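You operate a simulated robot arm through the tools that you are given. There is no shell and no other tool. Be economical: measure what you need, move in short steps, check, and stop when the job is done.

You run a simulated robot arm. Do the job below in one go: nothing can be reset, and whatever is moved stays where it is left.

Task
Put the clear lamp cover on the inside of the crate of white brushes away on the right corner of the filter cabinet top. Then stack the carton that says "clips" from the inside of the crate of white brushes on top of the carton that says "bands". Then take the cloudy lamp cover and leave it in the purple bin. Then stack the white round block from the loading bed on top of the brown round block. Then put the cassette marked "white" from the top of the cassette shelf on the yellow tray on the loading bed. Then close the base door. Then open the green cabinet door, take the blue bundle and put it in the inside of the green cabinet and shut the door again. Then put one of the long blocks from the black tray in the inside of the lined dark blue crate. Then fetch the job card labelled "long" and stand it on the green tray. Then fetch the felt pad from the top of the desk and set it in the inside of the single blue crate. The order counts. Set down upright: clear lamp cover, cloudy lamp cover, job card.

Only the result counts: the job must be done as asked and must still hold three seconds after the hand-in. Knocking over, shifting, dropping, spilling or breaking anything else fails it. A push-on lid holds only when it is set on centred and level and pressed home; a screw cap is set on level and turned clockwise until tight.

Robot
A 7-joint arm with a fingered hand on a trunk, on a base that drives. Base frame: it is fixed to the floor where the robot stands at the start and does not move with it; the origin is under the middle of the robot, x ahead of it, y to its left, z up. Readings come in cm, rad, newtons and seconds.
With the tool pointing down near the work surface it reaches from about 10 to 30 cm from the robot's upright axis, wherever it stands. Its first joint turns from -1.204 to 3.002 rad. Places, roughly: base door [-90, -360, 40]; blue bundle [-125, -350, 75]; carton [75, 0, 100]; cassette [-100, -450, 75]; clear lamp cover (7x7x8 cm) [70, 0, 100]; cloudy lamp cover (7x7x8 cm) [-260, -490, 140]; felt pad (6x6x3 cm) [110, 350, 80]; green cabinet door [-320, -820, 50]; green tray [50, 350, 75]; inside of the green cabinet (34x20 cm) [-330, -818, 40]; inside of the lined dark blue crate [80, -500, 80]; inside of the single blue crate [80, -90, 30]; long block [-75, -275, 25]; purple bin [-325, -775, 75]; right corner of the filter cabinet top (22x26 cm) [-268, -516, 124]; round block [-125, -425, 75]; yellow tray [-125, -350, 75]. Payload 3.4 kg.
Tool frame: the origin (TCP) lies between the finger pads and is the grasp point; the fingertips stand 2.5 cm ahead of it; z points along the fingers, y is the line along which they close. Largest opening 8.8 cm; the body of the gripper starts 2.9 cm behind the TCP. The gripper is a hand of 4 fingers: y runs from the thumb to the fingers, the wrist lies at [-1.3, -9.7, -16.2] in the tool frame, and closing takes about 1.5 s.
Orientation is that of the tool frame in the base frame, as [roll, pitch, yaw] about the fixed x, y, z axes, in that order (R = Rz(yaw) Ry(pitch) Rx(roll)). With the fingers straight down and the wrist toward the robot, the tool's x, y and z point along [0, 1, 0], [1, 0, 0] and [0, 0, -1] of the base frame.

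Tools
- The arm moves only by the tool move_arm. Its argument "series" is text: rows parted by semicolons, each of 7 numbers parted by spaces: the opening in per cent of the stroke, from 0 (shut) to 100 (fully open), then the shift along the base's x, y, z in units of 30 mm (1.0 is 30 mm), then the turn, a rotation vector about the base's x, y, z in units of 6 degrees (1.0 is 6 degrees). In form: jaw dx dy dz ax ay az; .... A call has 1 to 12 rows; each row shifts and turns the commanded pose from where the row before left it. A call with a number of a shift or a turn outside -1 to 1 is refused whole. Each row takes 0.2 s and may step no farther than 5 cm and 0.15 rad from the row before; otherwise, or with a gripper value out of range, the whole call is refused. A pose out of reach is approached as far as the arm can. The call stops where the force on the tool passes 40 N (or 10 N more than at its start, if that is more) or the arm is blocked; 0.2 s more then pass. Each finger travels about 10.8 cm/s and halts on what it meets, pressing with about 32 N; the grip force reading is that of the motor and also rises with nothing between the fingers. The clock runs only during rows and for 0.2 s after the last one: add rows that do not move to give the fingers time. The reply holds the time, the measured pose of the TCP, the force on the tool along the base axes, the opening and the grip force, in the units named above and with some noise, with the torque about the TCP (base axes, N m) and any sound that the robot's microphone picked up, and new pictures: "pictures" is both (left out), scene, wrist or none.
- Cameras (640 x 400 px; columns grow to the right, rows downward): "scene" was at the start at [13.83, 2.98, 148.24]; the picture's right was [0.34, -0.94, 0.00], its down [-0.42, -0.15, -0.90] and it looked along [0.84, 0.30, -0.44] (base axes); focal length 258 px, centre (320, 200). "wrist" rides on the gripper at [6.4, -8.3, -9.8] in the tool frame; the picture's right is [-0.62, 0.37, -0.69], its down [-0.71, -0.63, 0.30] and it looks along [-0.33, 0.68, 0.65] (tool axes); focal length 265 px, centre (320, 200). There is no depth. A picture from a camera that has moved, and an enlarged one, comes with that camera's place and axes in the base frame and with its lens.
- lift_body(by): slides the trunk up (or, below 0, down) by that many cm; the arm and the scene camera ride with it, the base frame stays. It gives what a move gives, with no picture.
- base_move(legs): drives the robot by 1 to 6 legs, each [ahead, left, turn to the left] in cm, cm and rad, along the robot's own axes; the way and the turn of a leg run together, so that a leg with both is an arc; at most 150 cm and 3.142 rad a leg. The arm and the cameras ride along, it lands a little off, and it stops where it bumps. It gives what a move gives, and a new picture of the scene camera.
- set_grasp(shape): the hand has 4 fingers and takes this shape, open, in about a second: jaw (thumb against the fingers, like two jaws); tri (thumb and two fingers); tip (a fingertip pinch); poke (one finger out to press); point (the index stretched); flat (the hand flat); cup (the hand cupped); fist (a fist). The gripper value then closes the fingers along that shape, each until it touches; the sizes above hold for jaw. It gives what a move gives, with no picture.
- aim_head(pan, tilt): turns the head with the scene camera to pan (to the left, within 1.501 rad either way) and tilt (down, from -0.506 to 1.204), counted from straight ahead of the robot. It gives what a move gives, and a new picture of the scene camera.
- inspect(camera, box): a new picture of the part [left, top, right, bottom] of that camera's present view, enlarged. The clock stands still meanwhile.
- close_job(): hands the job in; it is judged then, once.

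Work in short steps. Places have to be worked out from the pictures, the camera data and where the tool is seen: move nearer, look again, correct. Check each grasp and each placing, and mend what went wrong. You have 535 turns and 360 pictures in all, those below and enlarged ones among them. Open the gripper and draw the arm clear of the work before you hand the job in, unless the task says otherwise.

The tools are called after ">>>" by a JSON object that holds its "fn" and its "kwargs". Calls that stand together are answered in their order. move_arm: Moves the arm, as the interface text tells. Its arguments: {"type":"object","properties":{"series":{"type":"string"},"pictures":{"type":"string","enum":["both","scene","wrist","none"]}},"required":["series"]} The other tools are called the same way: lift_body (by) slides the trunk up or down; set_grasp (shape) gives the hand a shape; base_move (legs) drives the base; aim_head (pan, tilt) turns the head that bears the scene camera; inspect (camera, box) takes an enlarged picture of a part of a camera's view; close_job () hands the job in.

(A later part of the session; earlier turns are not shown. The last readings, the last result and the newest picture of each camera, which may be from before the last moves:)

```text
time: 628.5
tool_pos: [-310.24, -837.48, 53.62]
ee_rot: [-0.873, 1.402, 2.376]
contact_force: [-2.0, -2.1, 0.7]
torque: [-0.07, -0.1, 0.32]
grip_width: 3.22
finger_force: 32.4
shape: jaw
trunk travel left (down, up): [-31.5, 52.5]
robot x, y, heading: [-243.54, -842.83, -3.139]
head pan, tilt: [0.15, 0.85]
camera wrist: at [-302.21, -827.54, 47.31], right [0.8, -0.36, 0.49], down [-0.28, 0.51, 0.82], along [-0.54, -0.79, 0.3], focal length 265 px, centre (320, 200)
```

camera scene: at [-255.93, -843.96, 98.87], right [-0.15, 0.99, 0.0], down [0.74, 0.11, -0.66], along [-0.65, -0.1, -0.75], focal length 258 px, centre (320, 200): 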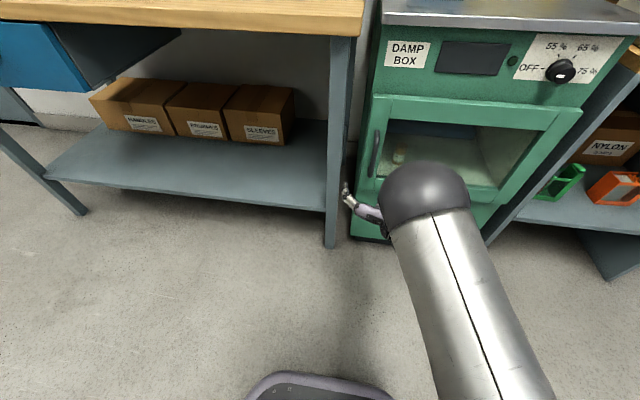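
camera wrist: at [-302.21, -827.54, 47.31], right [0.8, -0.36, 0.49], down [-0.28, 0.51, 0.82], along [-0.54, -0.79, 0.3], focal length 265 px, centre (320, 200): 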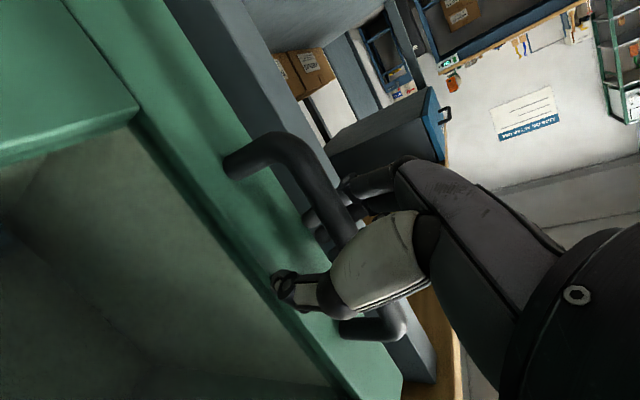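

The door follows. I continue pulling along the arc, turning the hand with it.

>>> {"fn": "move_arm", "kwargs": {"series": "0 0.72 0.14 0 0 0 0.4;0 0.71 0.18 0 0 0 0.4;0 0.7 0.21 0 0 0 0.4;0 0.69 0.25 0 0 0 0.4;0 0.675 0.286 0 0 0 0.4;0 0.66 0.32 0 0 0 0.4", "pictures": "both"}}

```text
time: 629.9
tool_pos: [-297.85, -833.28, 53.76]
ee_rot: [-0.868, 1.403, 2.634]
contact_force: [-0.3, -0.9, -0.6]
torque: [0.02, -0.01, -0.02]
grip_width: 2.09
finger_force: 31.6
shape: jaw
trunk travel left (down, up): [-31.5, 52.5]
robot x, y, heading: [-243.24, -842.48, -3.141]
head pan, tilt: [0.15, 0.85]
camera scene: at [-255.92, -843.95, 98.88], right [-0.15, 0.99, 0.0], down [0.74, 0.11, -0.66], along [-0.65, -0.1, -0.75], focal length 258 px, centre (320, 200)
camera wrist: at [-292.54, -821.65, 47.38], right [0.86, -0.15, 0.49], down [-0.39, 0.42, 0.82], along [-0.33, -0.9, 0.3], focal length 265 px, centre (320, 200)
```

scene: 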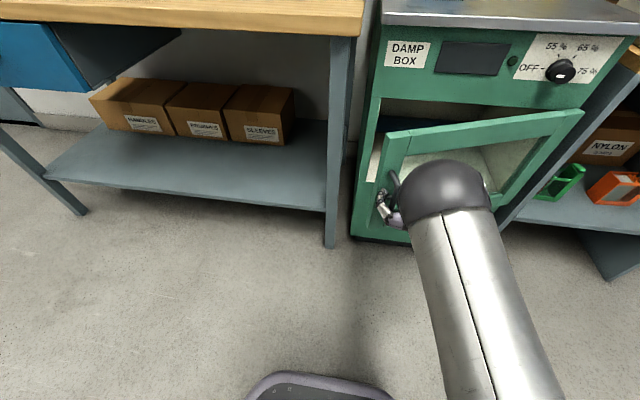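
wrist: 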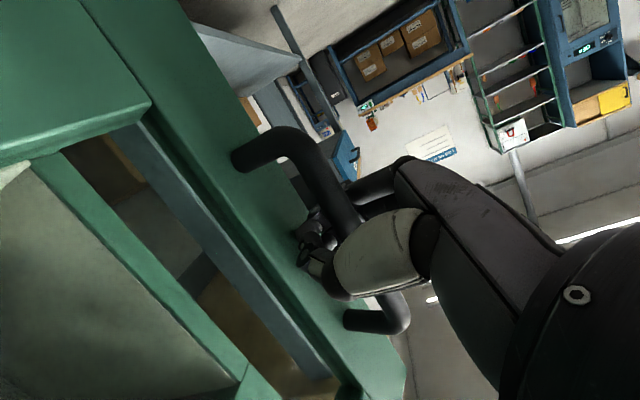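

Door is ~20° open. I keep pulling along the arc.

>>> {"fn": "move_arm", "kwargs": {"series": "0 0.64 0.36 0 0 0 0.4;0 0.62 0.39 0 0 0 0.4;0 0.6 0.42 0 0 0 0.4;0 0.58 0.45 0 0 0 0.4;0 0.55 0.48 0 0 0 0.4;0 0.52 0.51 0 0 0 0.4", "pictures": "scene"}}

```text
time: 631.2
tool_pos: [-287.3, -825.57, 53.68]
ee_rot: [-0.87, 1.405, 2.883]
contact_force: [0.8, -0.4, 0.2]
torque: [-0.02, 0.0, -0.01]
grip_width: 2.12
finger_force: 31.9
shape: jaw
trunk travel left (down, up): [-31.5, 52.5]
robot x, y, heading: [-243.3, -842.8, -3.142]
head pan, tilt: [0.15, 0.85]
camera scene: at [-255.93, -843.95, 98.87], right [-0.15, 0.99, 0.0], down [0.74, 0.11, -0.66], along [-0.65, -0.1, -0.75], focal length 258 px, centre (320, 200)
```

scene: 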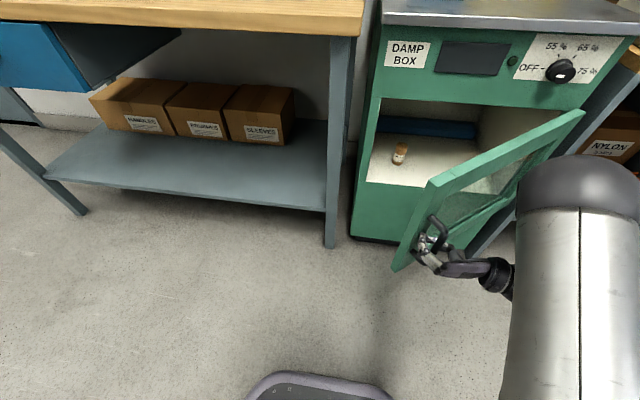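

Door ~42° open, jar visible inside. I continue to swing it wider.

>>> {"fn": "move_arm", "kwargs": {"series": "0 0.48 0.54 0 0 0 0.4;0 0.45 0.57 0 0 0 0.4;0 0.42 0.6 0 0 0 0.4;0 0.39 0.62 0 0 0 0.4;0 0.35 0.64 0 0 0 0.4;0 0.31 0.66 0 0 0 0.4;0 0.27 0.67 0 0 0 0.4;0 0.23 0.69 0 0 0 0.4", "pictures": "scene"}}

```text
time: 633.0
tool_pos: [-278.28, -810.49, 53.69]
ee_rot: [-0.862, 1.405, -3.06]
contact_force: [31.9, -12.4, -1.2]
torque: [-0.16, -0.37, -0.29]
grip_width: 2.21
finger_force: 32.1
shape: jaw
trunk travel left (down, up): [-31.5, 52.5]
robot x, y, heading: [-243.51, -842.47, 3.142]
head pan, tilt: [0.15, 0.85]
camera scene: at [-255.6, -844.05, 98.91], right [-0.15, 0.99, 0.0], down [0.74, 0.11, -0.66], along [-0.66, -0.1, -0.75], focal length 258 px, centre (320, 200)
```

scene: 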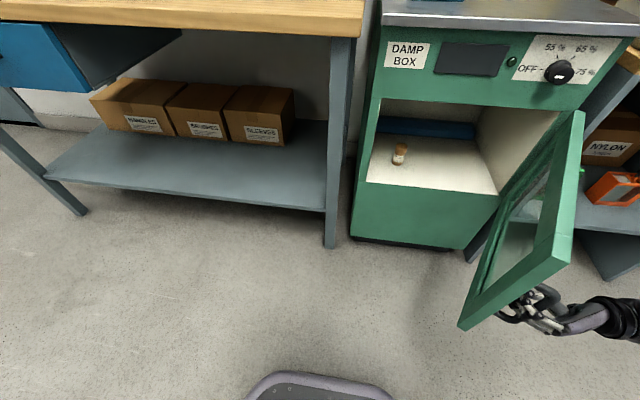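

Door ~70° open with some strain. I open the hand and retreat from the bar.

>>> {"fn": "move_arm", "kwargs": {"series": "0 -0.2 0.1 0 0 0 0;40 0 0 0 0 0 0;80 0 0 0 0 0 0;100 0 0 0 0 0 0;100 0 0 0 0 0 0;100 0.5 0.55 0 0 0 0;100 0.6 0.7 0 0 0 0;100 0.6 0.7 0 0 0 0;100 0.6 0.7 0 0 0 0", "pictures": "scene"}}

```text
time: 633.4
tool_pos: [-278.26, -810.57, 53.57]
ee_rot: [-0.841, 1.415, -3.031]
contact_force: [27.2, -11.1, 2.3]
torque: [-0.1, -0.37, -0.23]
grip_width: 2.22
finger_force: 31.6
shape: jaw
trunk travel left (down, up): [-31.5, 52.5]
robot x, y, heading: [-243.68, -842.68, 3.136]
head pan, tilt: [0.15, 0.85]
stopped in row 1: the force on the tool passed its limit at 50 N (the readings are from after the stop); the commanded pose is now the measured one
camera scene: at [-255.57, -844.08, 98.92], right [-0.15, 0.99, 0.0], down [0.74, 0.11, -0.66], along [-0.66, -0.1, -0.75], focal length 258 px, centre (320, 200)
```

scene: 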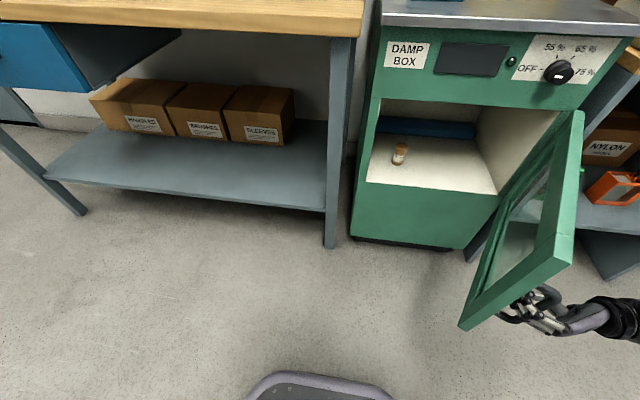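

>>> {"fn": "move_arm", "kwargs": {"series": "40 0 0 0 0 0 0;80 0 0 0 0 0 0;100 0 0 0 0 0 0;100 0 0 0 0 0 0;100 0.3 0.3 0 0 0 0;100 0.5 0.6 0 0 0 0;100 0.5 0.7 0 0 0 0;100 0.5 0.7 0 0 0 0", "pictures": "none"}}

```text
time: 635.2
tool_pos: [-273.31, -804.17, 53.39]
ee_rot: [-0.867, 1.414, -3.062]
contact_force: [-0.7, 0.5, 0.6]
torque: [0.01, -0.01, 0.04]
grip_width: 8.76
finger_force: 0.1
shape: jaw
out of reach, approached as far as the arm can: row 8
trunk travel left (down, up): [-31.5, 52.5]
robot x, y, heading: [-243.04, -842.99, 3.143]
head pan, tilt: [0.15, 0.85]
```

Released. I raise over the door top, bring the hand to the inner side and re-point it forward.

>>> {"fn": "lift_body", "kwargs": {"by": 29}}

>>> {"fn": "move_arm", "kwargs": {"series": "30 -0.6 -0.9 0 0 0 -0.8;0 -0.6 -0.9 0 0 0 -0.8;0 -0.6 -0.9 0 0 0 -0.8;0 -0.6 -0.9 0 0 0 -0.8;0 -0.6 -0.9 0 0 0 -0.8;0 -0.6 -0.9 0 0 0 -0.8;0 -0.6 -0.9 0 0 0 -0.8;0 -0.6 -0.9 0 0 0 -0.8", "pictures": "scene"}}

```text
time: 638.1
tool_pos: [-273.25, -804.22, 82.47]
ee_rot: [-0.858, 1.413, -3.054]
contact_force: [0.7, -0.1, -0.4]
torque: [0.01, -0.03, 0.02]
grip_width: 8.74
finger_force: 0.0
shape: jaw
trunk travel left (down, up): [-60.5, 23.5]
robot x, y, heading: [-243.3, -842.82, 3.139]
head pan, tilt: [0.15, 0.85]
```

```text
time: 639.9
tool_pos: [-287.6, -825.72, 82.24]
ee_rot: [-0.878, 1.411, 2.538]
contact_force: [0.3, -0.8, -1.5]
torque: [0.01, 0.03, -0.01]
grip_width: 0.01
finger_force: 32.3
shape: jaw
trunk travel left (down, up): [-60.5, 23.5]
robot x, y, heading: [-243.24, -842.57, 3.145]
head pan, tilt: [0.15, 0.85]
camera scene: at [-255.92, -844.01, 127.87], right [-0.15, 0.99, 0.0], down [0.74, 0.11, -0.66], along [-0.65, -0.1, -0.75], focal length 258 px, centre (320, 200)
```

scene: 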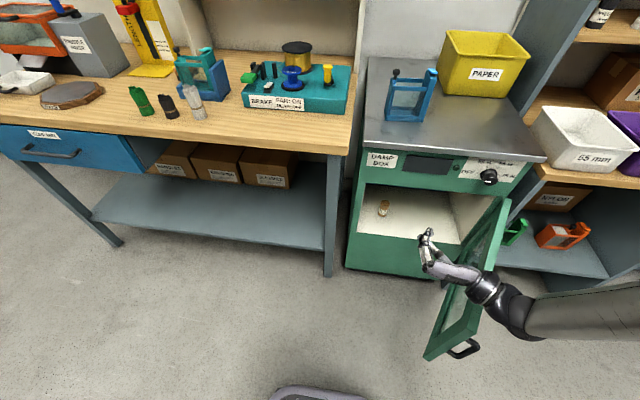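

The wrist would meet the door if lowered like this. I rotate the hand back to pointing down, clear of the door.

>>> {"fn": "move_arm", "kwargs": {"series": "0 0 -0.5 0.2 -0.8 -0.8 -0.8;0 0 -0.5 0.2 -0.8 -0.8 -0.8;0 0 -0.3 0 -0.8 -0.8 -0.8;0 0 0 0 -0.8 -0.8 -0.8;0 0 0 0 -0.8 -0.8 -0.8;0 0 0 0 -0.8 -0.8 -0.8;0 0 0 0 -0.8 -0.8 -0.8;0 0 0 0 -0.8 -0.8 -0.8;0 0 0 0 -0.8 -0.8 -0.8;0 0 0 0 -0.8 -0.8 -0.8;0 0 0 0 -0.8 -0.8 -0.8;0 0 0 0 -0.8 -0.8 -0.8", "pictures": "none"}}

```text
time: 642.5
tool_pos: [-289.24, -829.47, 82.9]
ee_rot: [2.702, 0.367, -1.322]
contact_force: [0.0, 0.3, 0.0]
torque: [-0.01, 0.04, 0.0]
grip_width: 0.03
finger_force: 32.0
shape: jaw
out of reach, approached as far as the arm can: row 7, 8, 9
trunk travel left (down, up): [-60.5, 23.5]
robot x, y, heading: [-243.26, -842.94, 3.143]
head pan, tilt: [0.15, 0.85]
```

I finish levelling the hand to point straight down.

>>> {"fn": "move_arm", "kwargs": {"series": "0 0 0 0 -0.58 -0.91 -0.62;0 0 0 0 -0.58 -0.91 -0.62;0 0 0 0 -0.58 -0.91 -0.62;0 0 0 0 -0.58 -0.91 -0.62;0 0 0 0 -0.58 -0.91 -0.62", "pictures": "scene"}}

```text
time: 643.7
tool_pos: [-289.29, -829.64, 82.8]
ee_rot: [3.14, 0.002, -1.571]
contact_force: [1.2, 0.1, -0.1]
torque: [-0.02, -0.03, -0.02]
grip_width: 0.01
finger_force: 31.8
shape: jaw
trunk travel left (down, up): [-60.5, 23.5]
robot x, y, heading: [-243.5, -842.8, 3.145]
head pan, tilt: [0.15, 0.85]
camera scene: at [-255.9, -844.0, 127.87], right [-0.15, 0.99, 0.0], down [0.74, 0.11, -0.66], along [-0.65, -0.1, -0.75], focal length 258 px, centre (320, 200)
```

scene: 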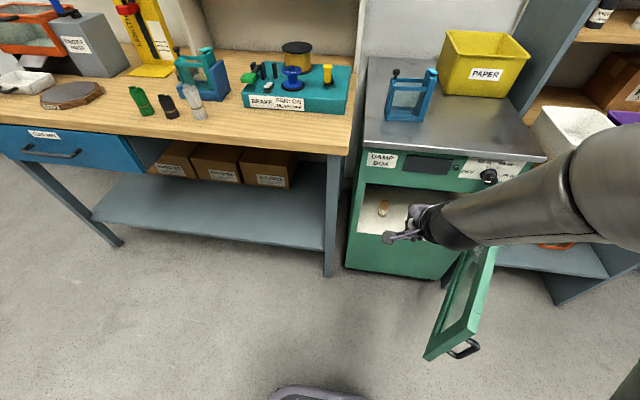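

I lower 18 cm and push the leaf from inside toward the right.

>>> {"fn": "lift_body", "kwargs": {"by": -18}}

>>> {"fn": "move_arm", "kwargs": {"series": "0 0 1 0 0 0 0;0 0 1 0 0 0 0;0 0 1 0 0 0 0;0 0 1 0 0 0 0;0 0 1 0 0 0 0;0 0 1 0 0 0 0;0 0 1 0 0 0 0;0 0 1 0 0 0 0;0 0 1 0 0 0 0;0 0 1 0 0 0 0", "pictures": "scene"}}

```text
time: 645.7
tool_pos: [-289.1, -829.57, 64.87]
ee_rot: [3.139, 0.001, -1.569]
contact_force: [-0.2, -0.4, 0.8]
torque: [-0.01, -0.01, -0.02]
grip_width: 0.0
finger_force: 32.0
shape: jaw
trunk travel left (down, up): [-42.5, 41.5]
robot x, y, heading: [-243.64, -842.68, 3.145]
head pan, tilt: [0.15, 0.85]
```

```text
time: 647.9
tool_pos: [-288.97, -799.3, 64.86]
ee_rot: [3.139, 0.002, -1.569]
contact_force: [0.5, -0.1, -0.7]
torque: [0.01, 0.02, 0.01]
grip_width: 0.0
finger_force: 31.6
shape: jaw
trunk travel left (down, up): [-42.5, 41.5]
robot x, y, heading: [-243.42, -842.77, 3.138]
head pan, tilt: [0.15, 0.85]
camera scene: at [-255.89, -843.92, 109.87], right [-0.15, 0.99, 0.0], down [0.74, 0.11, -0.66], along [-0.65, -0.1, -0.75], focal length 258 px, centre (320, 200)
```

scene: 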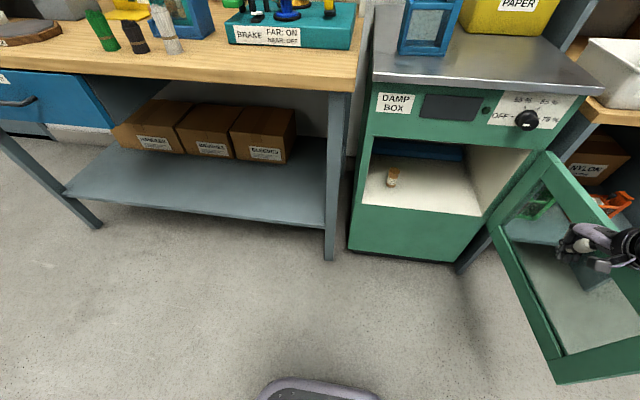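

The door is open ~100°. I clear the hand, raise the trunk, and drive back for the blue bundle.

>>> {"fn": "move_arm", "kwargs": {"series": "0 0 -1 0 0 0 0;0 0 -1 0 0 0 0;0 0 -1 0 0 0 0;0 0 -1 0 0 0 0;0 0 -1 0 0 0 0;0 0.5 -1 0 0 0 0;0 1 -1 0 0 0 0;0 1 -0.5 0 0 0 0", "pictures": "none"}}

>>> {"fn": "lift_body", "kwargs": {"by": 38}}

>>> {"fn": "base_move", "kwargs": {"legs": [[-4, 0, 0], [0, -130, 0], [-128, 0, 0], [-124, 0, 0], [0, 0, -1.571]]}}

```text
time: 649.7
tool_pos: [-282.48, -821.79, 64.88]
ee_rot: [3.139, 0.003, -1.569]
contact_force: [-0.1, 0.3, 0.0]
torque: [0.01, -0.02, -0.01]
grip_width: 0.0
finger_force: 32.1
shape: jaw
out of reach, approached as far as the arm can: row 8
trunk travel left (down, up): [-42.5, 41.5]
robot x, y, heading: [-243.5, -842.51, 3.14]
head pan, tilt: [0.15, 0.85]
```

```text
time: 653.4
tool_pos: [-282.51, -821.83, 102.84]
ee_rot: [3.14, 0.003, -1.569]
contact_force: [-0.8, 0.2, -0.1]
torque: [-0.01, 0.01, 0.0]
grip_width: 0.0
finger_force: 32.0
shape: jaw
trunk travel left (down, up): [-80.5, 3.5]
robot x, y, heading: [-242.99, -842.84, 3.141]
head pan, tilt: [0.15, 0.85]
```

```text
time: 676.0
tool_pos: [32.75, -679.47, 102.92]
ee_rot: [3.14, 0.002, 3.136]
contact_force: [-0.6, 0.2, -0.1]
torque: [0.0, 0.0, 0.0]
grip_width: 0.0
finger_force: 32.0
shape: jaw
trunk travel left (down, up): [-80.5, 3.5]
robot x, y, heading: [11.98, -718.44, 1.563]
head pan, tilt: [0.15, 0.85]
camera scene: at [10.82, -705.85, 147.87], right [0.99, 0.14, 0.0], down [0.11, -0.74, -0.66], along [-0.09, 0.65, -0.75], focal length 258 px, centre (320, 200)
```

scene: 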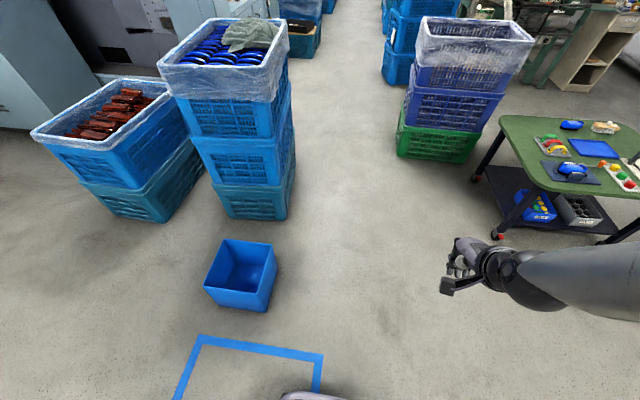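

I go north at x≈4, turn left at y≈−412 and approach the bed.

>>> {"fn": "base_move", "kwargs": {"legs": [[0, 8, 0.008], [120, 0, 0], [120, 0, 0], [66, 5, 0], [0, 0, 1.571], [45, 0, 0]]}}

>>> {"fn": "base_move", "kwargs": {"legs": [[0, -46, 0], [22, 0, 0]]}}

```text
time: 697.7
tool_pos: [-83.43, -395.22, 102.88]
ee_rot: [3.141, 0.003, -1.558]
contact_force: [-0.7, -0.2, 0.4]
torque: [0.03, -0.01, -0.04]
grip_width: 0.0
finger_force: 31.9
shape: jaw
trunk travel left (down, up): [-80.5, 3.5]
robot x, y, heading: [-43.83, -416.03, -3.13]
head pan, tilt: [0.15, 0.85]
camera scene: at [-56.65, -417.15, 147.87], right [-0.16, 0.99, 0.0], down [0.74, 0.12, -0.66], along [-0.65, -0.11, -0.75], focal length 258 px, centre (320, 200)
```

scene: 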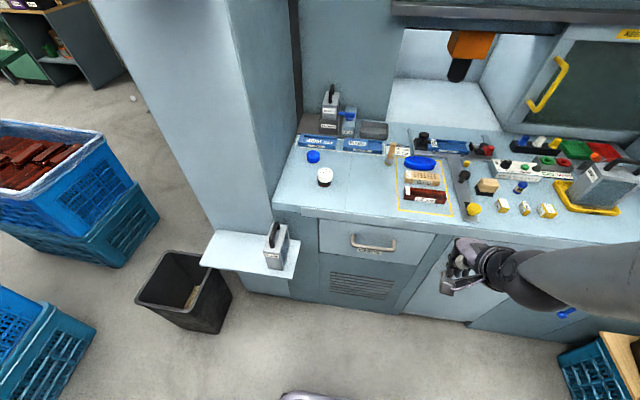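

```text
time: 701.8
tool_pos: [-106.04, -350.47, 102.81]
ee_rot: [3.139, 0.002, -1.558]
contact_force: [0.2, -0.3, -0.2]
torque: [0.03, 0.0, 0.03]
grip_width: 0.01
finger_force: 31.6
shape: jaw
trunk travel left (down, up): [-80.5, 3.5]
robot x, y, heading: [-66.82, -371.08, -3.134]
head pan, tilt: [0.15, 0.85]
camera scene: at [-79.33, -372.27, 147.87], right [-0.16, 0.99, 0.0], down [0.74, 0.12, -0.66], along [-0.65, -0.11, -0.75], focal length 258 px, centre (320, 200)
```

scene: 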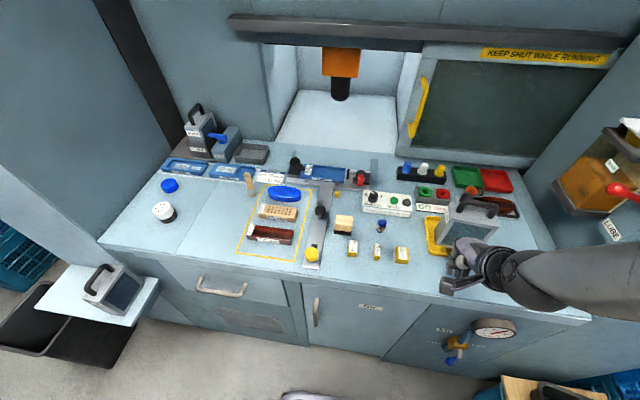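

Bundle at (−124.7, −362). I move over it with a partly open hand and lower with the trunk.

>>> {"fn": "move_arm", "kwargs": {"series": "55 -0.6 -0.9 0 0 0 0;55 -0.8 -0.9 0 0 0 0;55 -0.9 -0.6 0 0 0 0;55 -1 -0.5 0 0 0 0;55 -1 -0.4 0 0 0 0;55 -1 -0.3 0 0 0 0;55 -0.93 -0.27 0 0 0 0", "pictures": "none"}}

>>> {"fn": "lift_body", "kwargs": {"by": -8.5}}

>>> {"fn": "inspect", "kwargs": {"camera": "wrist", "box": [0, 0, 640, 400]}}

```text
time: 703.4
tool_pos: [-125.12, -362.19, 102.86]
ee_rot: [3.141, 0.002, -1.558]
contact_force: [-0.6, 0.2, 0.7]
torque: [-0.02, 0.01, 0.0]
grip_width: 4.8
finger_force: 0.1
shape: jaw
trunk travel left (down, up): [-80.5, 3.5]
robot x, y, heading: [-66.87, -370.83, -3.136]
head pan, tilt: [0.15, 0.85]
```

```text
time: 704.6
tool_pos: [-125.06, -362.05, 94.33]
ee_rot: [3.139, 0.001, -1.558]
contact_force: [-0.5, 1.1, -0.3]
torque: [-0.03, 0.0, 0.02]
grip_width: 4.83
finger_force: 0.1
shape: jaw
trunk travel left (down, up): [-72.0, 12.0]
robot x, y, heading: [-66.74, -371.02, -3.129]
head pan, tilt: [0.15, 0.85]
```

```text
1.00 times, centred on (320, 200) of wrist (not enlarged: the box is as wide or as high as the picture)
camera zoom: at [-116.65, -368.42, 104.13], right [-0.38, 0.61, 0.69], down [0.62, 0.72, -0.3], along [-0.69, 0.32, -0.65], focal length 265 px, centre (320, 200)
```

zoom: 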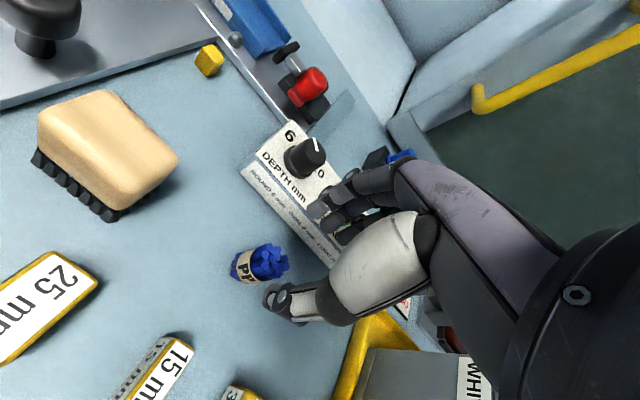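

Perfectly aligned. I descend to z≈88 and close.

>>> {"fn": "move_arm", "kwargs": {"series": "55 0.05 0 -0.9 0 0 0;55 0 0 -0.9 0 0 0;55 0 0 -0.3 0 0 0;40 0 0 0 0 0 0;25 0 0 0 0 0 0;15 0 0 0 0 0 0;10 0 0 0 0 0 0;10 0 0 0 0 0 0;10 0 0 0.4 0 0 0;10 0 0 0.8 0 0 0", "pictures": "wrist"}}

```text
time: 706.8
tool_pos: [-124.77, -362.22, 91.71]
ee_rot: [3.141, 0.002, -1.557]
contact_force: [0.3, -0.4, -0.7]
torque: [0.0, -0.01, 0.01]
grip_width: 1.53
finger_force: 31.8
shape: jaw
trunk travel left (down, up): [-72.0, 12.0]
robot x, y, heading: [-66.71, -371.06, -3.133]
head pan, tilt: [0.15, 0.85]
camera wrist: at [-116.38, -368.56, 101.55], right [-0.38, 0.61, 0.69], down [0.62, 0.72, -0.3], along [-0.69, 0.32, -0.65], focal length 265 px, centre (320, 200)
```

wrist: 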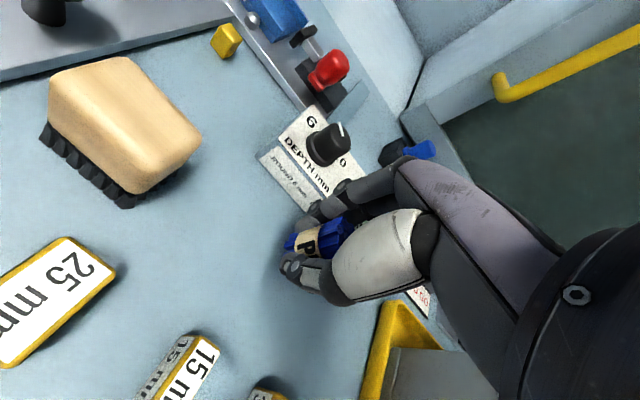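

Bundle held. I lift, retract, and drive to the green cabinet.

>>> {"fn": "move_arm", "kwargs": {"series": "10 0 0 1 0 0 0;10 0 0 1 0 0 0;10 0 0 1 0 0 0;10 1 0 0.7 0 0 0;10 1 0 0 0 0 0;10 1 0 0 0 0 0;10 1 0 0 0 0 0;10 1 0 0 0 0 0", "pictures": "none"}}

>>> {"fn": "base_move", "kwargs": {"legs": [[-22, 0, 0], [0, 42, 0], [-40, 0, 0], [0, 0, 1.565], [100, 10, 0], [140, 0, 0]]}}

```text
time: 708.6
tool_pos: [-113.07, -362.33, 101.65]
ee_rot: [-3.075, -0.002, -1.55]
contact_force: [-0.5, 0.7, -1.1]
torque: [0.02, 0.0, 0.0]
grip_width: 1.52
finger_force: 32.4
shape: jaw
out of reach, approached as far as the arm can: row 7, 8
trunk travel left (down, up): [-72.0, 12.0]
robot x, y, heading: [-66.43, -371.02, -3.133]
head pan, tilt: [0.15, 0.85]
```

```text
time: 729.7
tool_pos: [-3.72, -697.46, 101.53]
ee_rot: [-3.069, -0.006, 0.004]
contact_force: [0.8, 0.3, -0.2]
torque: [-0.03, 0.0, 0.01]
grip_width: 1.52
finger_force: 31.4
shape: jaw
trunk travel left (down, up): [-72.0, 12.0]
robot x, y, heading: [5.43, -651.28, -1.572]
head pan, tilt: [0.15, 0.85]
camera scene: at [4.91, -664.36, 139.71], right [-0.99, 0.11, 0.0], down [0.08, 0.72, -0.69], along [-0.07, -0.69, -0.72], focal length 258 px, centre (320, 200)
```

scene: 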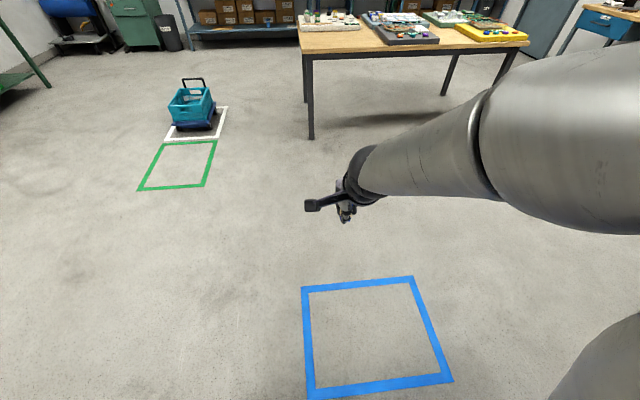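

>>> {"fn": "base_move", "kwargs": {"legs": [[66, 2, 0], [0, 0, -1.57], [125, 0, 0], [118, 0, 0], [0, 100, 0]]}}

```text
time: 753.5
tool_pos: [-285.53, -796.33, 101.27]
ee_rot: [-3.065, -0.004, -1.621]
contact_force: [0.7, 0.2, -0.3]
torque: [0.03, 0.03, -0.01]
grip_width: 1.53
finger_force: 32.0
shape: jaw
trunk travel left (down, up): [-72.0, 12.0]
robot x, y, heading: [-240.15, -808.29, 3.083]
head pan, tilt: [0.15, 0.85]
camera scene: at [-252.76, -806.85, 139.68], right [0.14, 0.99, 0.0], down [0.72, -0.1, -0.69], along [-0.68, 0.1, -0.73], focal length 258 px, centre (320, 200)
```

scene: 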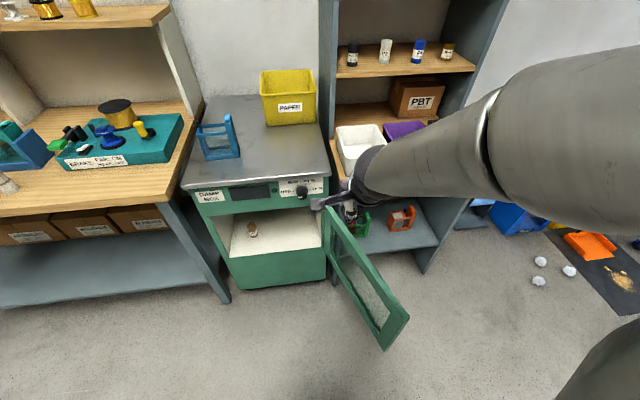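

I straighten the heading, then pitch the hand forward in the air in front of the cabinet.

>>> {"fn": "base_move", "kwargs": {"legs": [[0, 7, 0.058]]}}

>>> {"fn": "move_arm", "kwargs": {"series": "10 -0.5 0 0 0 1 0;10 -0.5 0 0 0 1 0;10 -0.5 0 0 0 1 0;10 -0.5 0 0 0 1 0;10 -0.5 0 0 0 1 0;10 -0.5 0 0 0 1 0;10 -0.5 0 0 0 1 0;10 -0.5 0 0 0 1 0;10 0 0 0 0 1 0;10 0 0 0 0 1 0;10 0 0 0 0 1 0;10 0 0 0 0 1 0", "pictures": "none"}}

```text
time: 754.5
tool_pos: [-286.28, -806.13, 101.12]
ee_rot: [-3.06, -0.004, -1.562]
contact_force: [-0.2, -0.5, -0.6]
torque: [0.02, 0.03, 0.02]
grip_width: 1.51
finger_force: 32.1
shape: jaw
trunk travel left (down, up): [-72.0, 12.0]
robot x, y, heading: [-239.89, -815.13, 3.14]
head pan, tilt: [0.15, 0.85]
camera scene: at [-253.04, -814.83, 139.66], right [0.07, 1.0, 0.0], down [0.73, -0.05, -0.69], along [-0.68, 0.05, -0.73], focal length 258 px, centre (320, 200)
```

scene: 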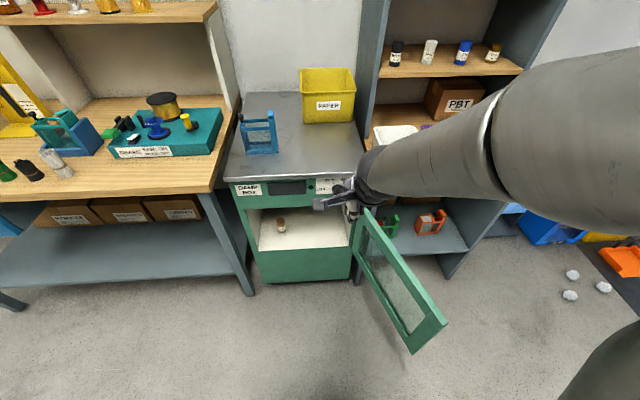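

```text
time: 757.1
tool_pos: [-298.39, -805.79, 101.16]
ee_rot: [1.966, 0.005, -1.569]
contact_force: [-1.1, 0.1, 0.9]
torque: [0.03, 0.0, 0.04]
grip_width: 1.18
finger_force: 32.0
shape: jaw
trunk travel left (down, up): [-72.0, 12.0]
robot x, y, heading: [-240.42, -815.63, 3.141]
head pan, tilt: [0.15, 0.85]
```

The hand is pitched forward 67° still holding the bundle. I shift left 8 cm and lower the trunk most of the way.

>>> {"fn": "move_arm", "kwargs": {"series": "10 0 -1 0 0 0 0;10 0 -1 0 0 0 0;10 0 -0.6 0 0 0 0", "pictures": "none"}}

>>> {"fn": "lift_body", "kwargs": {"by": -44}}

>>> {"fn": "aim_head", "kwargs": {"pan": 0, "tilt": 0.85}}

```text
time: 757.9
tool_pos: [-298.65, -812.3, 100.37]
ee_rot: [1.986, -0.005, -1.594]
contact_force: [-0.4, -0.6, -0.1]
torque: [0.0, 0.04, 0.0]
grip_width: 1.17
finger_force: 32.1
shape: jaw
trunk travel left (down, up): [-72.0, 12.0]
robot x, y, heading: [-240.04, -815.21, 3.138]
head pan, tilt: [0.15, 0.85]
```

```text
refused: -44 is not a number from -40 to 40
```

```text
time: 758.6
tool_pos: [-298.78, -812.53, 100.7]
ee_rot: [1.982, -0.013, -1.591]
contact_force: [-1.1, -1.1, 0.0]
torque: [-0.04, -0.02, 0.0]
grip_width: 1.16
finger_force: 32.1
shape: jaw
trunk travel left (down, up): [-72.0, 12.0]
robot x, y, heading: [-240.17, -815.05, 3.14]
head pan, tilt: [0.0, 0.85]
camera scene: at [-252.87, -815.25, 139.37], right [0.0, 1.0, 0.0], down [0.75, 0.0, -0.66], along [-0.66, 0.0, -0.75], focal length 258 px, centre (320, 200)
```

scene: 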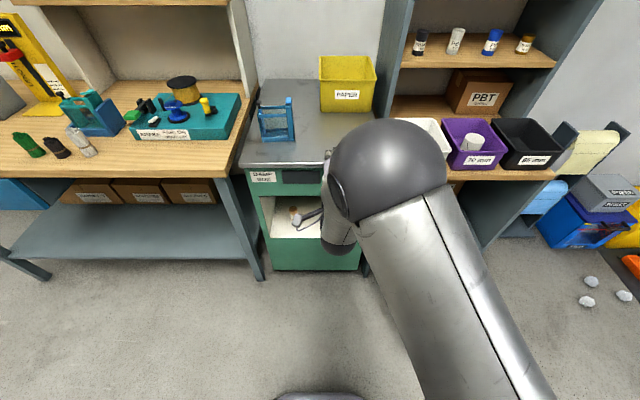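

>>> {"fn": "lift_body", "kwargs": {"by": -40}}

>>> {"fn": "inspect", "kwargs": {"camera": "wrist", "box": [0, 0, 640, 400]}}

>>> {"fn": "inspect", "kwargs": {"camera": "scene", "box": [0, 0, 640, 400]}}

```text
time: 762.5
tool_pos: [-298.72, -812.49, 61.41]
ee_rot: [1.972, -0.019, -1.591]
contact_force: [1.1, -0.4, -0.4]
torque: [0.01, -0.01, 0.0]
grip_width: 1.18
finger_force: 31.7
shape: jaw
trunk travel left (down, up): [-32.0, 52.0]
robot x, y, heading: [-240.1, -814.91, 3.141]
head pan, tilt: [0.0, 0.85]
```

```text
1.00 times, centred on (320, 200) of wrist (not enlarged: the box is as wide or as high as the picture)
camera zoom: at [-286.61, -819.35, 57.55], right [0.51, 0.62, 0.6], down [-0.02, 0.7, -0.71], along [-0.86, 0.35, 0.37], focal length 265 px, centre (320, 200)
```

zoom: 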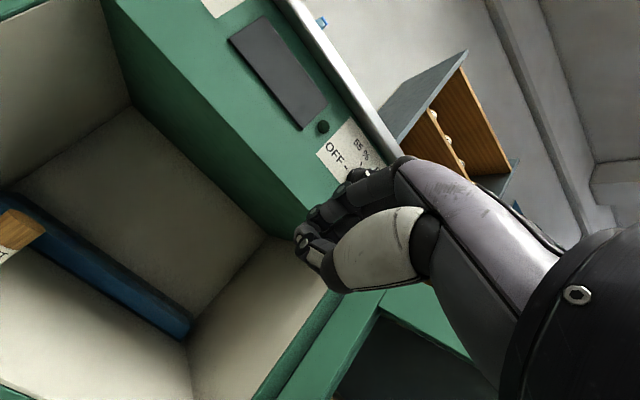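

```text
1.00 times, centred on (320, 200) of scene (not enlarged: the box is as wide or as high as the picture)
camera zoom: at [-252.87, -815.24, 99.38], right [0.0, 1.0, 0.0], down [0.75, 0.0, -0.66], along [-0.66, 0.0, -0.75], focal length 258 px, centre (320, 200)
```

zoom: 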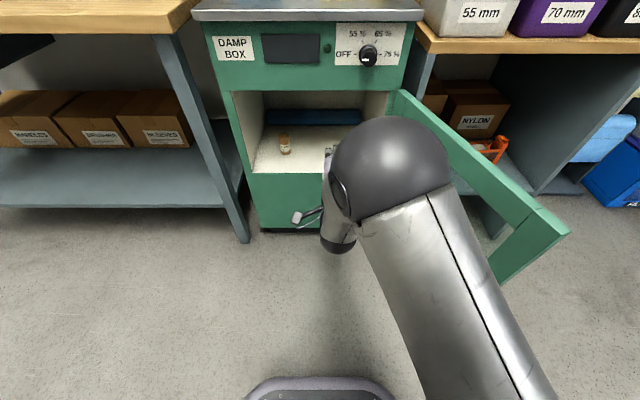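

I can't clearly see the bundle. I zoom on the fingers.

>>> {"fn": "inspect", "kwargs": {"camera": "wrist", "box": [260, 140, 480, 320]}}

```text
2.22 times, centred on (370, 230) of wrist
camera zoom: at [-286.61, -819.35, 57.55], right [0.51, 0.62, 0.6], down [-0.02, 0.7, -0.71], along [-0.86, 0.35, 0.37], focal length 590 px, centre (209, 133)
```

zoom: 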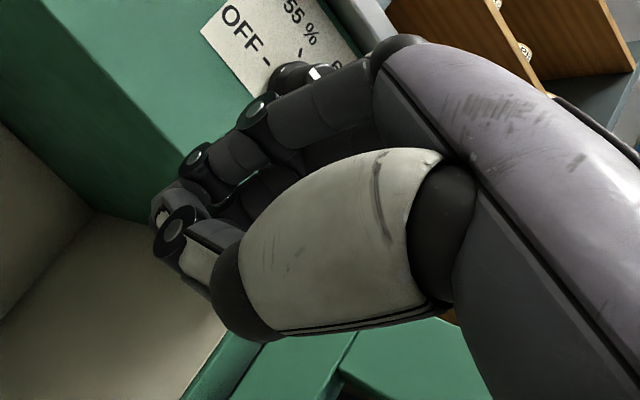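

The bundle may be hidden behind the thumb. I move the hand left so the head camera can see it.

>>> {"fn": "move_arm", "kwargs": {"series": "10 0 -1 0 0 0 0;10 0 -1 0 0 0 0;10 0 -1 0 0 0 0;10 0 -1 0 0 0 0;10 0 -1 0 0 0 0", "pictures": "none"}}

>>> {"fn": "inspect", "kwargs": {"camera": "scene", "box": [160, 100, 480, 300]}}

```text
time: 763.7
tool_pos: [-298.69, -828.4, 61.78]
ee_rot: [1.96, -0.004, -1.57]
contact_force: [0.6, -1.3, -0.8]
torque: [0.03, 0.03, 0.0]
grip_width: 1.15
finger_force: 32.3
shape: jaw
trunk travel left (down, up): [-32.0, 52.0]
robot x, y, heading: [-240.24, -815.35, 3.141]
head pan, tilt: [0.0, 0.85]
```

```text
2.00 times, centred on (320, 200) of scene
camera zoom: at [-252.87, -815.24, 99.38], right [0.0, 1.0, 0.0], down [0.75, 0.0, -0.66], along [-0.66, 0.0, -0.75], focal length 515 px, centre (320, 200)
```

zoom: 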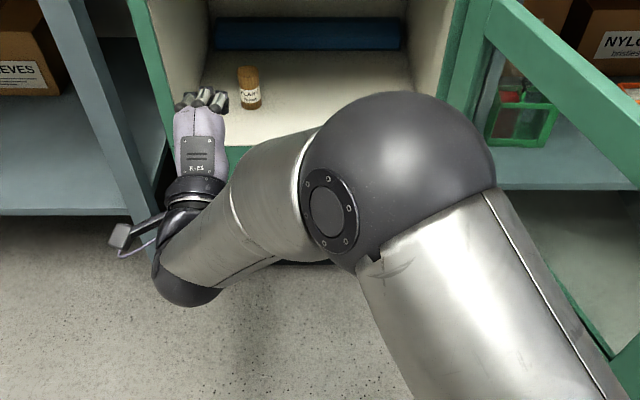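

No bundle at the fingertips — it likely slipped out while pitching. I return the hand to pointing down and search the floor.

>>> {"fn": "lift_body", "kwargs": {"by": 30}}

>>> {"fn": "move_arm", "kwargs": {"series": "10 0 -0.5 0 0 -1 0;10 0 -0.5 0 0 -1 0;10 0 -0.5 0 0 -1 0;10 0 -0.5 0 0 -1 0;10 0 -0.5 0 0 -1 0;10 0 -0.5 0 0 -1 0;10 0 0 0 0 -1 0;10 0 0 0 0 -1 0;10 0 0 0 0 -1 0;10 0 0 0 0 -1 0;10 0 0 0 0 -1 0;10 0 0 0 0 0 0", "pictures": "wrist"}}

>>> {"fn": "aim_head", "kwargs": {"pan": -0.35, "tilt": 1.0}}

```text
time: 766.7
tool_pos: [-298.57, -828.33, 91.53]
ee_rot: [1.964, 0.001, -1.572]
contact_force: [-0.5, 0.3, -0.8]
torque: [0.0, 0.02, 0.01]
grip_width: 1.19
finger_force: 32.4
shape: jaw
trunk travel left (down, up): [-62.0, 22.0]
robot x, y, heading: [-240.29, -814.82, 3.142]
head pan, tilt: [0.0, 0.85]
```

```text
time: 769.3
tool_pos: [-298.46, -837.59, 91.37]
ee_rot: [3.119, -0.003, -1.561]
contact_force: [-0.6, -0.4, 0.3]
torque: [-0.01, -0.02, -0.01]
grip_width: 1.14
finger_force: 31.9
shape: jaw
trunk travel left (down, up): [-62.0, 22.0]
robot x, y, heading: [-240.56, -815.1, 3.138]
head pan, tilt: [0.0, 0.85]
camera wrist: at [-289.9, -843.97, 100.93], right [-0.36, 0.62, 0.7], down [0.62, 0.72, -0.32], along [-0.7, 0.32, -0.64], focal length 265 px, centre (320, 200)
```

wrist: 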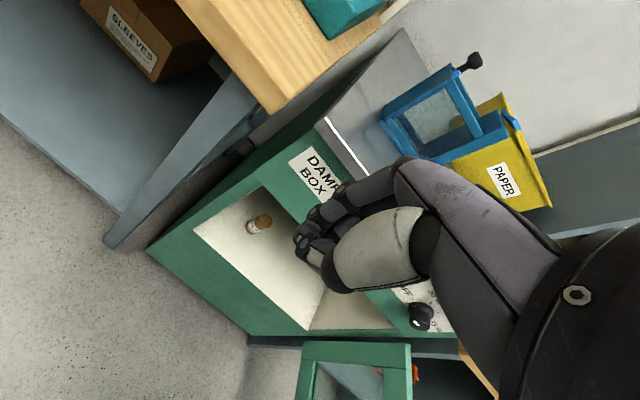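

```text
time: 770.1
tool_pos: [-298.47, -837.6, 91.27]
ee_rot: [3.118, -0.003, -1.56]
contact_force: [0.5, 0.1, 0.0]
torque: [-0.02, -0.02, -0.03]
grip_width: 1.14
finger_force: 31.9
shape: jaw
trunk travel left (down, up): [-62.0, 22.0]
robot x, y, heading: [-240.32, -815.05, 3.139]
head pan, tilt: [-0.351, 1.0]
camera scene: at [-251.6, -812.86, 128.26], right [0.34, 0.94, 0.0], down [0.79, -0.29, -0.54], along [-0.51, 0.19, -0.84], focal length 258 px, centre (320, 200)
```

scene: 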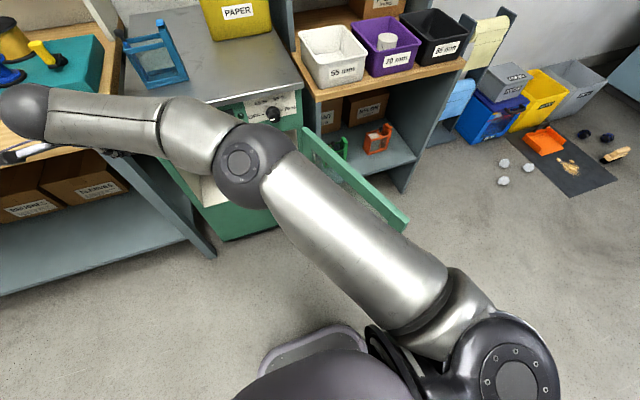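

The grip is blocked at 1.14 cm with 32 N, so something is still held. I zoom to confirm.

>>> {"fn": "inspect", "kwargs": {"camera": "wrist", "box": [270, 160, 430, 310]}}

```text
2.67 times, centred on (350, 235) of wrist
camera zoom: at [-289.9, -843.98, 100.9], right [-0.36, 0.62, 0.7], down [0.62, 0.72, -0.32], along [-0.7, 0.32, -0.64], focal length 708 px, centre (240, 107)
```

zoom: 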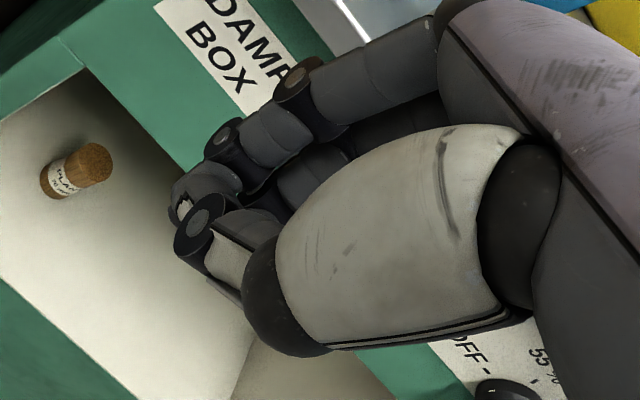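

The hand is empty. The floor spot under where it slipped is hidden by my arm; I strafe left and look right.

>>> {"fn": "base_move", "kwargs": {"legs": [[0, 26, 0]]}}

>>> {"fn": "aim_head", "kwargs": {"pan": -0.75, "tilt": 0.85}}

```text
time: 771.9
tool_pos: [-298.67, -862.79, 91.3]
ee_rot: [3.116, -0.003, -1.566]
contact_force: [-0.1, 0.1, 0.1]
torque: [0.02, -0.02, 0.01]
grip_width: 1.16
finger_force: 32.0
shape: jaw
trunk travel left (down, up): [-62.0, 22.0]
robot x, y, heading: [-240.17, -840.69, 3.135]
head pan, tilt: [-0.351, 1.0]
camera scene: at [-251.66, -838.27, 128.26], right [0.35, 0.94, 0.0], down [0.79, -0.29, -0.54], along [-0.51, 0.19, -0.84], focal length 258 px, centre (320, 200)
```

scene: 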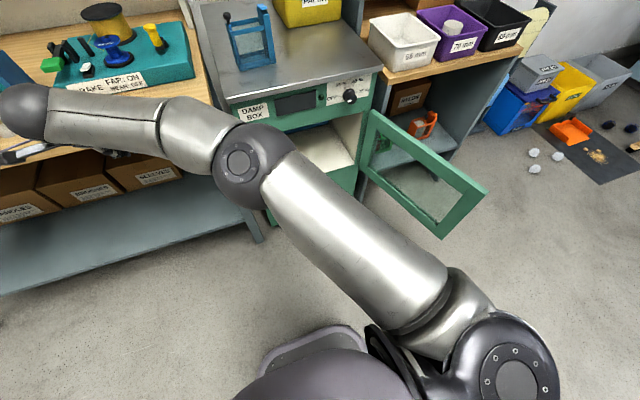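

```text
time: 772.8
tool_pos: [-298.68, -862.71, 91.23]
ee_rot: [3.118, -0.003, -1.568]
contact_force: [0.3, 0.7, -0.5]
torque: [0.01, -0.03, 0.01]
grip_width: 1.17
finger_force: 32.5
shape: jaw
trunk travel left (down, up): [-62.0, 22.0]
robot x, y, heading: [-240.13, -840.52, 3.131]
head pan, tilt: [-0.75, 0.85]
camera scene: at [-250.83, -835.26, 129.37], right [0.69, 0.73, 0.0], down [0.55, -0.51, -0.66], along [-0.48, 0.45, -0.75], focal length 258 px, centre (320, 200)
```

scene: 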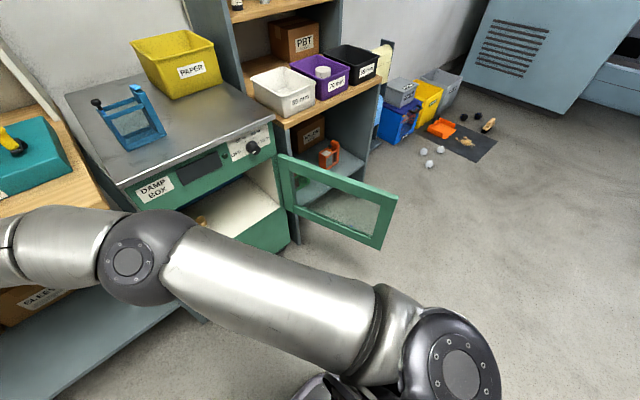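

Still hidden by my arm. I strafe right and back off so the spot is in open view.

>>> {"fn": "base_move", "kwargs": {"legs": [[0, -50, 0], [-45, 0, 0]]}}

>>> {"fn": "aim_head", "kwargs": {"pan": 0.1, "tilt": 0.75}}

```text
time: 778.1
tool_pos: [-253.75, -811.99, 91.3]
ee_rot: [3.118, -0.004, -1.56]
contact_force: [-0.6, -0.4, -0.4]
torque: [0.02, -0.02, 0.01]
grip_width: 1.15
finger_force: 32.5
shape: jaw
trunk travel left (down, up): [-62.0, 22.0]
robot x, y, heading: [-195.38, -789.76, -3.133]
head pan, tilt: [-0.75, 0.85]
camera scene: at [-205.91, -784.14, 129.38], right [0.68, 0.73, 0.0], down [0.55, -0.51, -0.66], along [-0.48, 0.45, -0.75], focal length 258 px, centre (320, 200)
```

scene: 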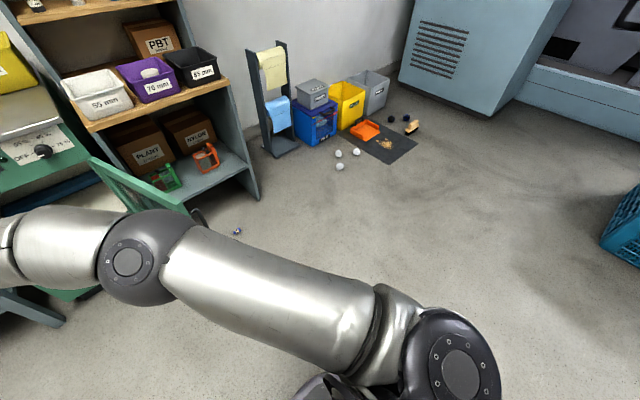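

```text
time: 779.3
tool_pos: [-253.58, -811.98, 91.23]
ee_rot: [3.118, -0.004, -1.559]
contact_force: [-0.2, -0.6, 0.7]
torque: [-0.02, 0.01, 0.02]
grip_width: 1.16
finger_force: 32.2
shape: jaw
trunk travel left (down, up): [-62.0, 22.0]
robot x, y, heading: [-195.28, -789.06, -3.14]
head pan, tilt: [0.099, 0.75]
camera scene: at [-208.49, -790.29, 130.17], right [-0.1, 0.99, 0.0], down [0.68, 0.07, -0.73], along [-0.73, -0.07, -0.68], focal length 258 px, centre (320, 200)
```

scene: 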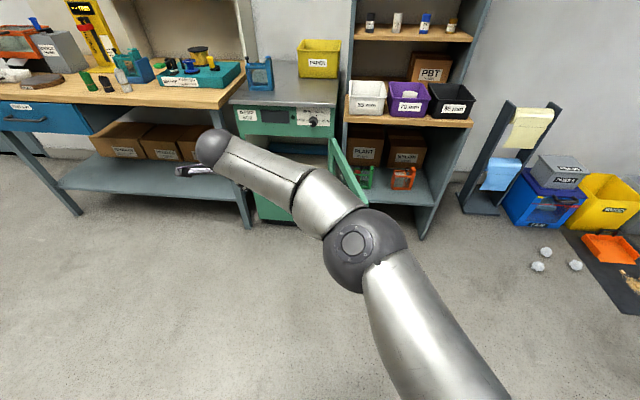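

I noticed a small bluish object on the floor at about (−303, −760). I aim back and zoom.

>>> {"fn": "aim_head", "kwargs": {"pan": -0.75, "tilt": 0.6}}

>>> {"fn": "inspect", "kwargs": {"camera": "scene", "box": [180, 220, 340, 320]}}

```text
time: 780.5
tool_pos: [-253.79, -811.93, 91.23]
ee_rot: [3.117, -0.004, -1.56]
contact_force: [-0.2, 0.0, 0.5]
torque: [0.03, 0.03, -0.01]
grip_width: 1.18
finger_force: 32.0
shape: jaw
trunk travel left (down, up): [-62.0, 22.0]
robot x, y, heading: [-195.51, -789.31, -3.14]
head pan, tilt: [-0.75, 0.6]
camera scene: at [-206.73, -783.45, 131.46], right [0.68, 0.73, 0.0], down [0.41, -0.38, -0.82], along [-0.6, 0.56, -0.57], focal length 258 px, centre (320, 200)
```

scene: 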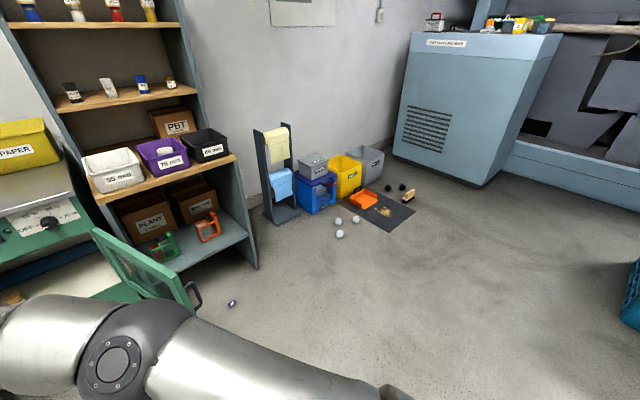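

```text
4.00 times, centred on (260, 270) of scene
camera zoom: at [-206.73, -783.45, 131.46], right [0.68, 0.73, 0.0], down [0.41, -0.38, -0.82], along [-0.6, 0.56, -0.57], focal length 1031 px, centre (560, -80)
```

zoom: 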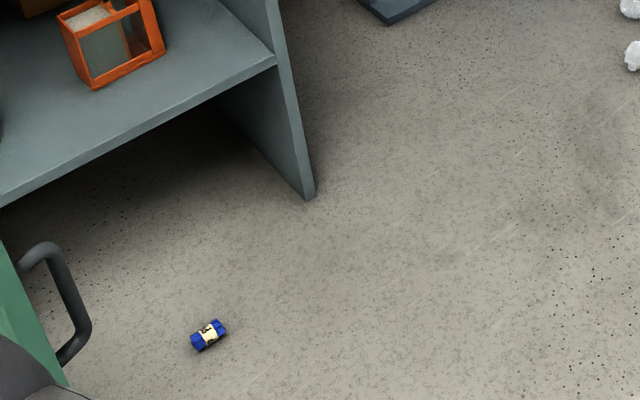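

Found: the bundle lies on the floor at (−303, −760.5). I position the robot to pick it up, keeping clear of the open door.

>>> {"fn": "base_move", "kwargs": {"legs": [[0, -54, 0], [53, 0, 0], [0, 0, 0.43]]}}

>>> {"fn": "lift_body", "kwargs": {"by": -40}}

>>> {"fn": "move_arm", "kwargs": {"series": "60 0 0.6 -1 0 0 0;60 0 0.6 -1 0 0 0;60 0 0.6 -1 0 0 0;60 0 0.6 -1 0 0 0;60 0 0.5 -1 0 0 0;60 0 0 -1 0 0 0", "pictures": "none"}}

```text
time: 787.5
tool_pos: [-292.32, -779.9, 91.22]
ee_rot: [3.117, -0.003, -1.134]
contact_force: [-0.4, 0.1, -0.6]
torque: [0.01, 0.0, -0.02]
grip_width: 1.12
finger_force: 32.2
shape: jaw
trunk travel left (down, up): [-62.0, 22.0]
robot x, y, heading: [-248.41, -735.43, -2.715]
head pan, tilt: [-0.75, 0.6]
camera scene: at [-261.27, -734.79, 131.46], right [0.32, 0.95, 0.0], down [0.54, -0.18, -0.83], along [-0.78, 0.26, -0.56], focal length 258 px, centre (320, 200)
```

scene: 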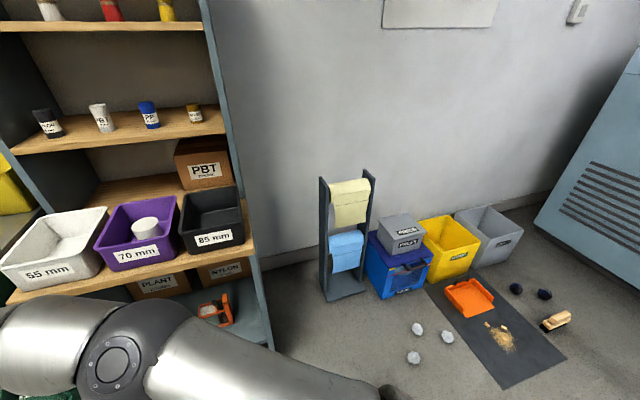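

```text
time: 790.3
tool_pos: [-292.37, -780.16, 60.33]
ee_rot: [3.106, -0.03, -1.144]
contact_force: [3.6, 1.5, 15.2]
torque: [-0.41, -1.32, 0.25]
grip_width: 1.16
finger_force: 32.2
shape: jaw
trunk travel left (down, up): [-29.9, 54.1]
robot x, y, heading: [-248.27, -735.36, -2.714]
head pan, tilt: [-0.75, 0.6]
stopped: the force on the tool passed its limit at 56 N (the readings are from after the stop); the commanded pose is now the measured one
```

```text
time: 790.6
tool_pos: [-292.67, -779.72, 60.32]
ee_rot: [3.097, -0.054, -1.158]
contact_force: [-1.5, -0.6, 15.5]
torque: [-0.25, -1.8, -0.02]
grip_width: 3.68
finger_force: 0.0
shape: jaw
trunk travel left (down, up): [-29.9, 54.1]
robot x, y, heading: [-248.48, -735.53, -2.709]
head pan, tilt: [-0.75, 0.6]
stopped in row 1: the force on the tool passed its limit at 57 N (the readings are from after the stop); the commanded pose is now the measured one
```

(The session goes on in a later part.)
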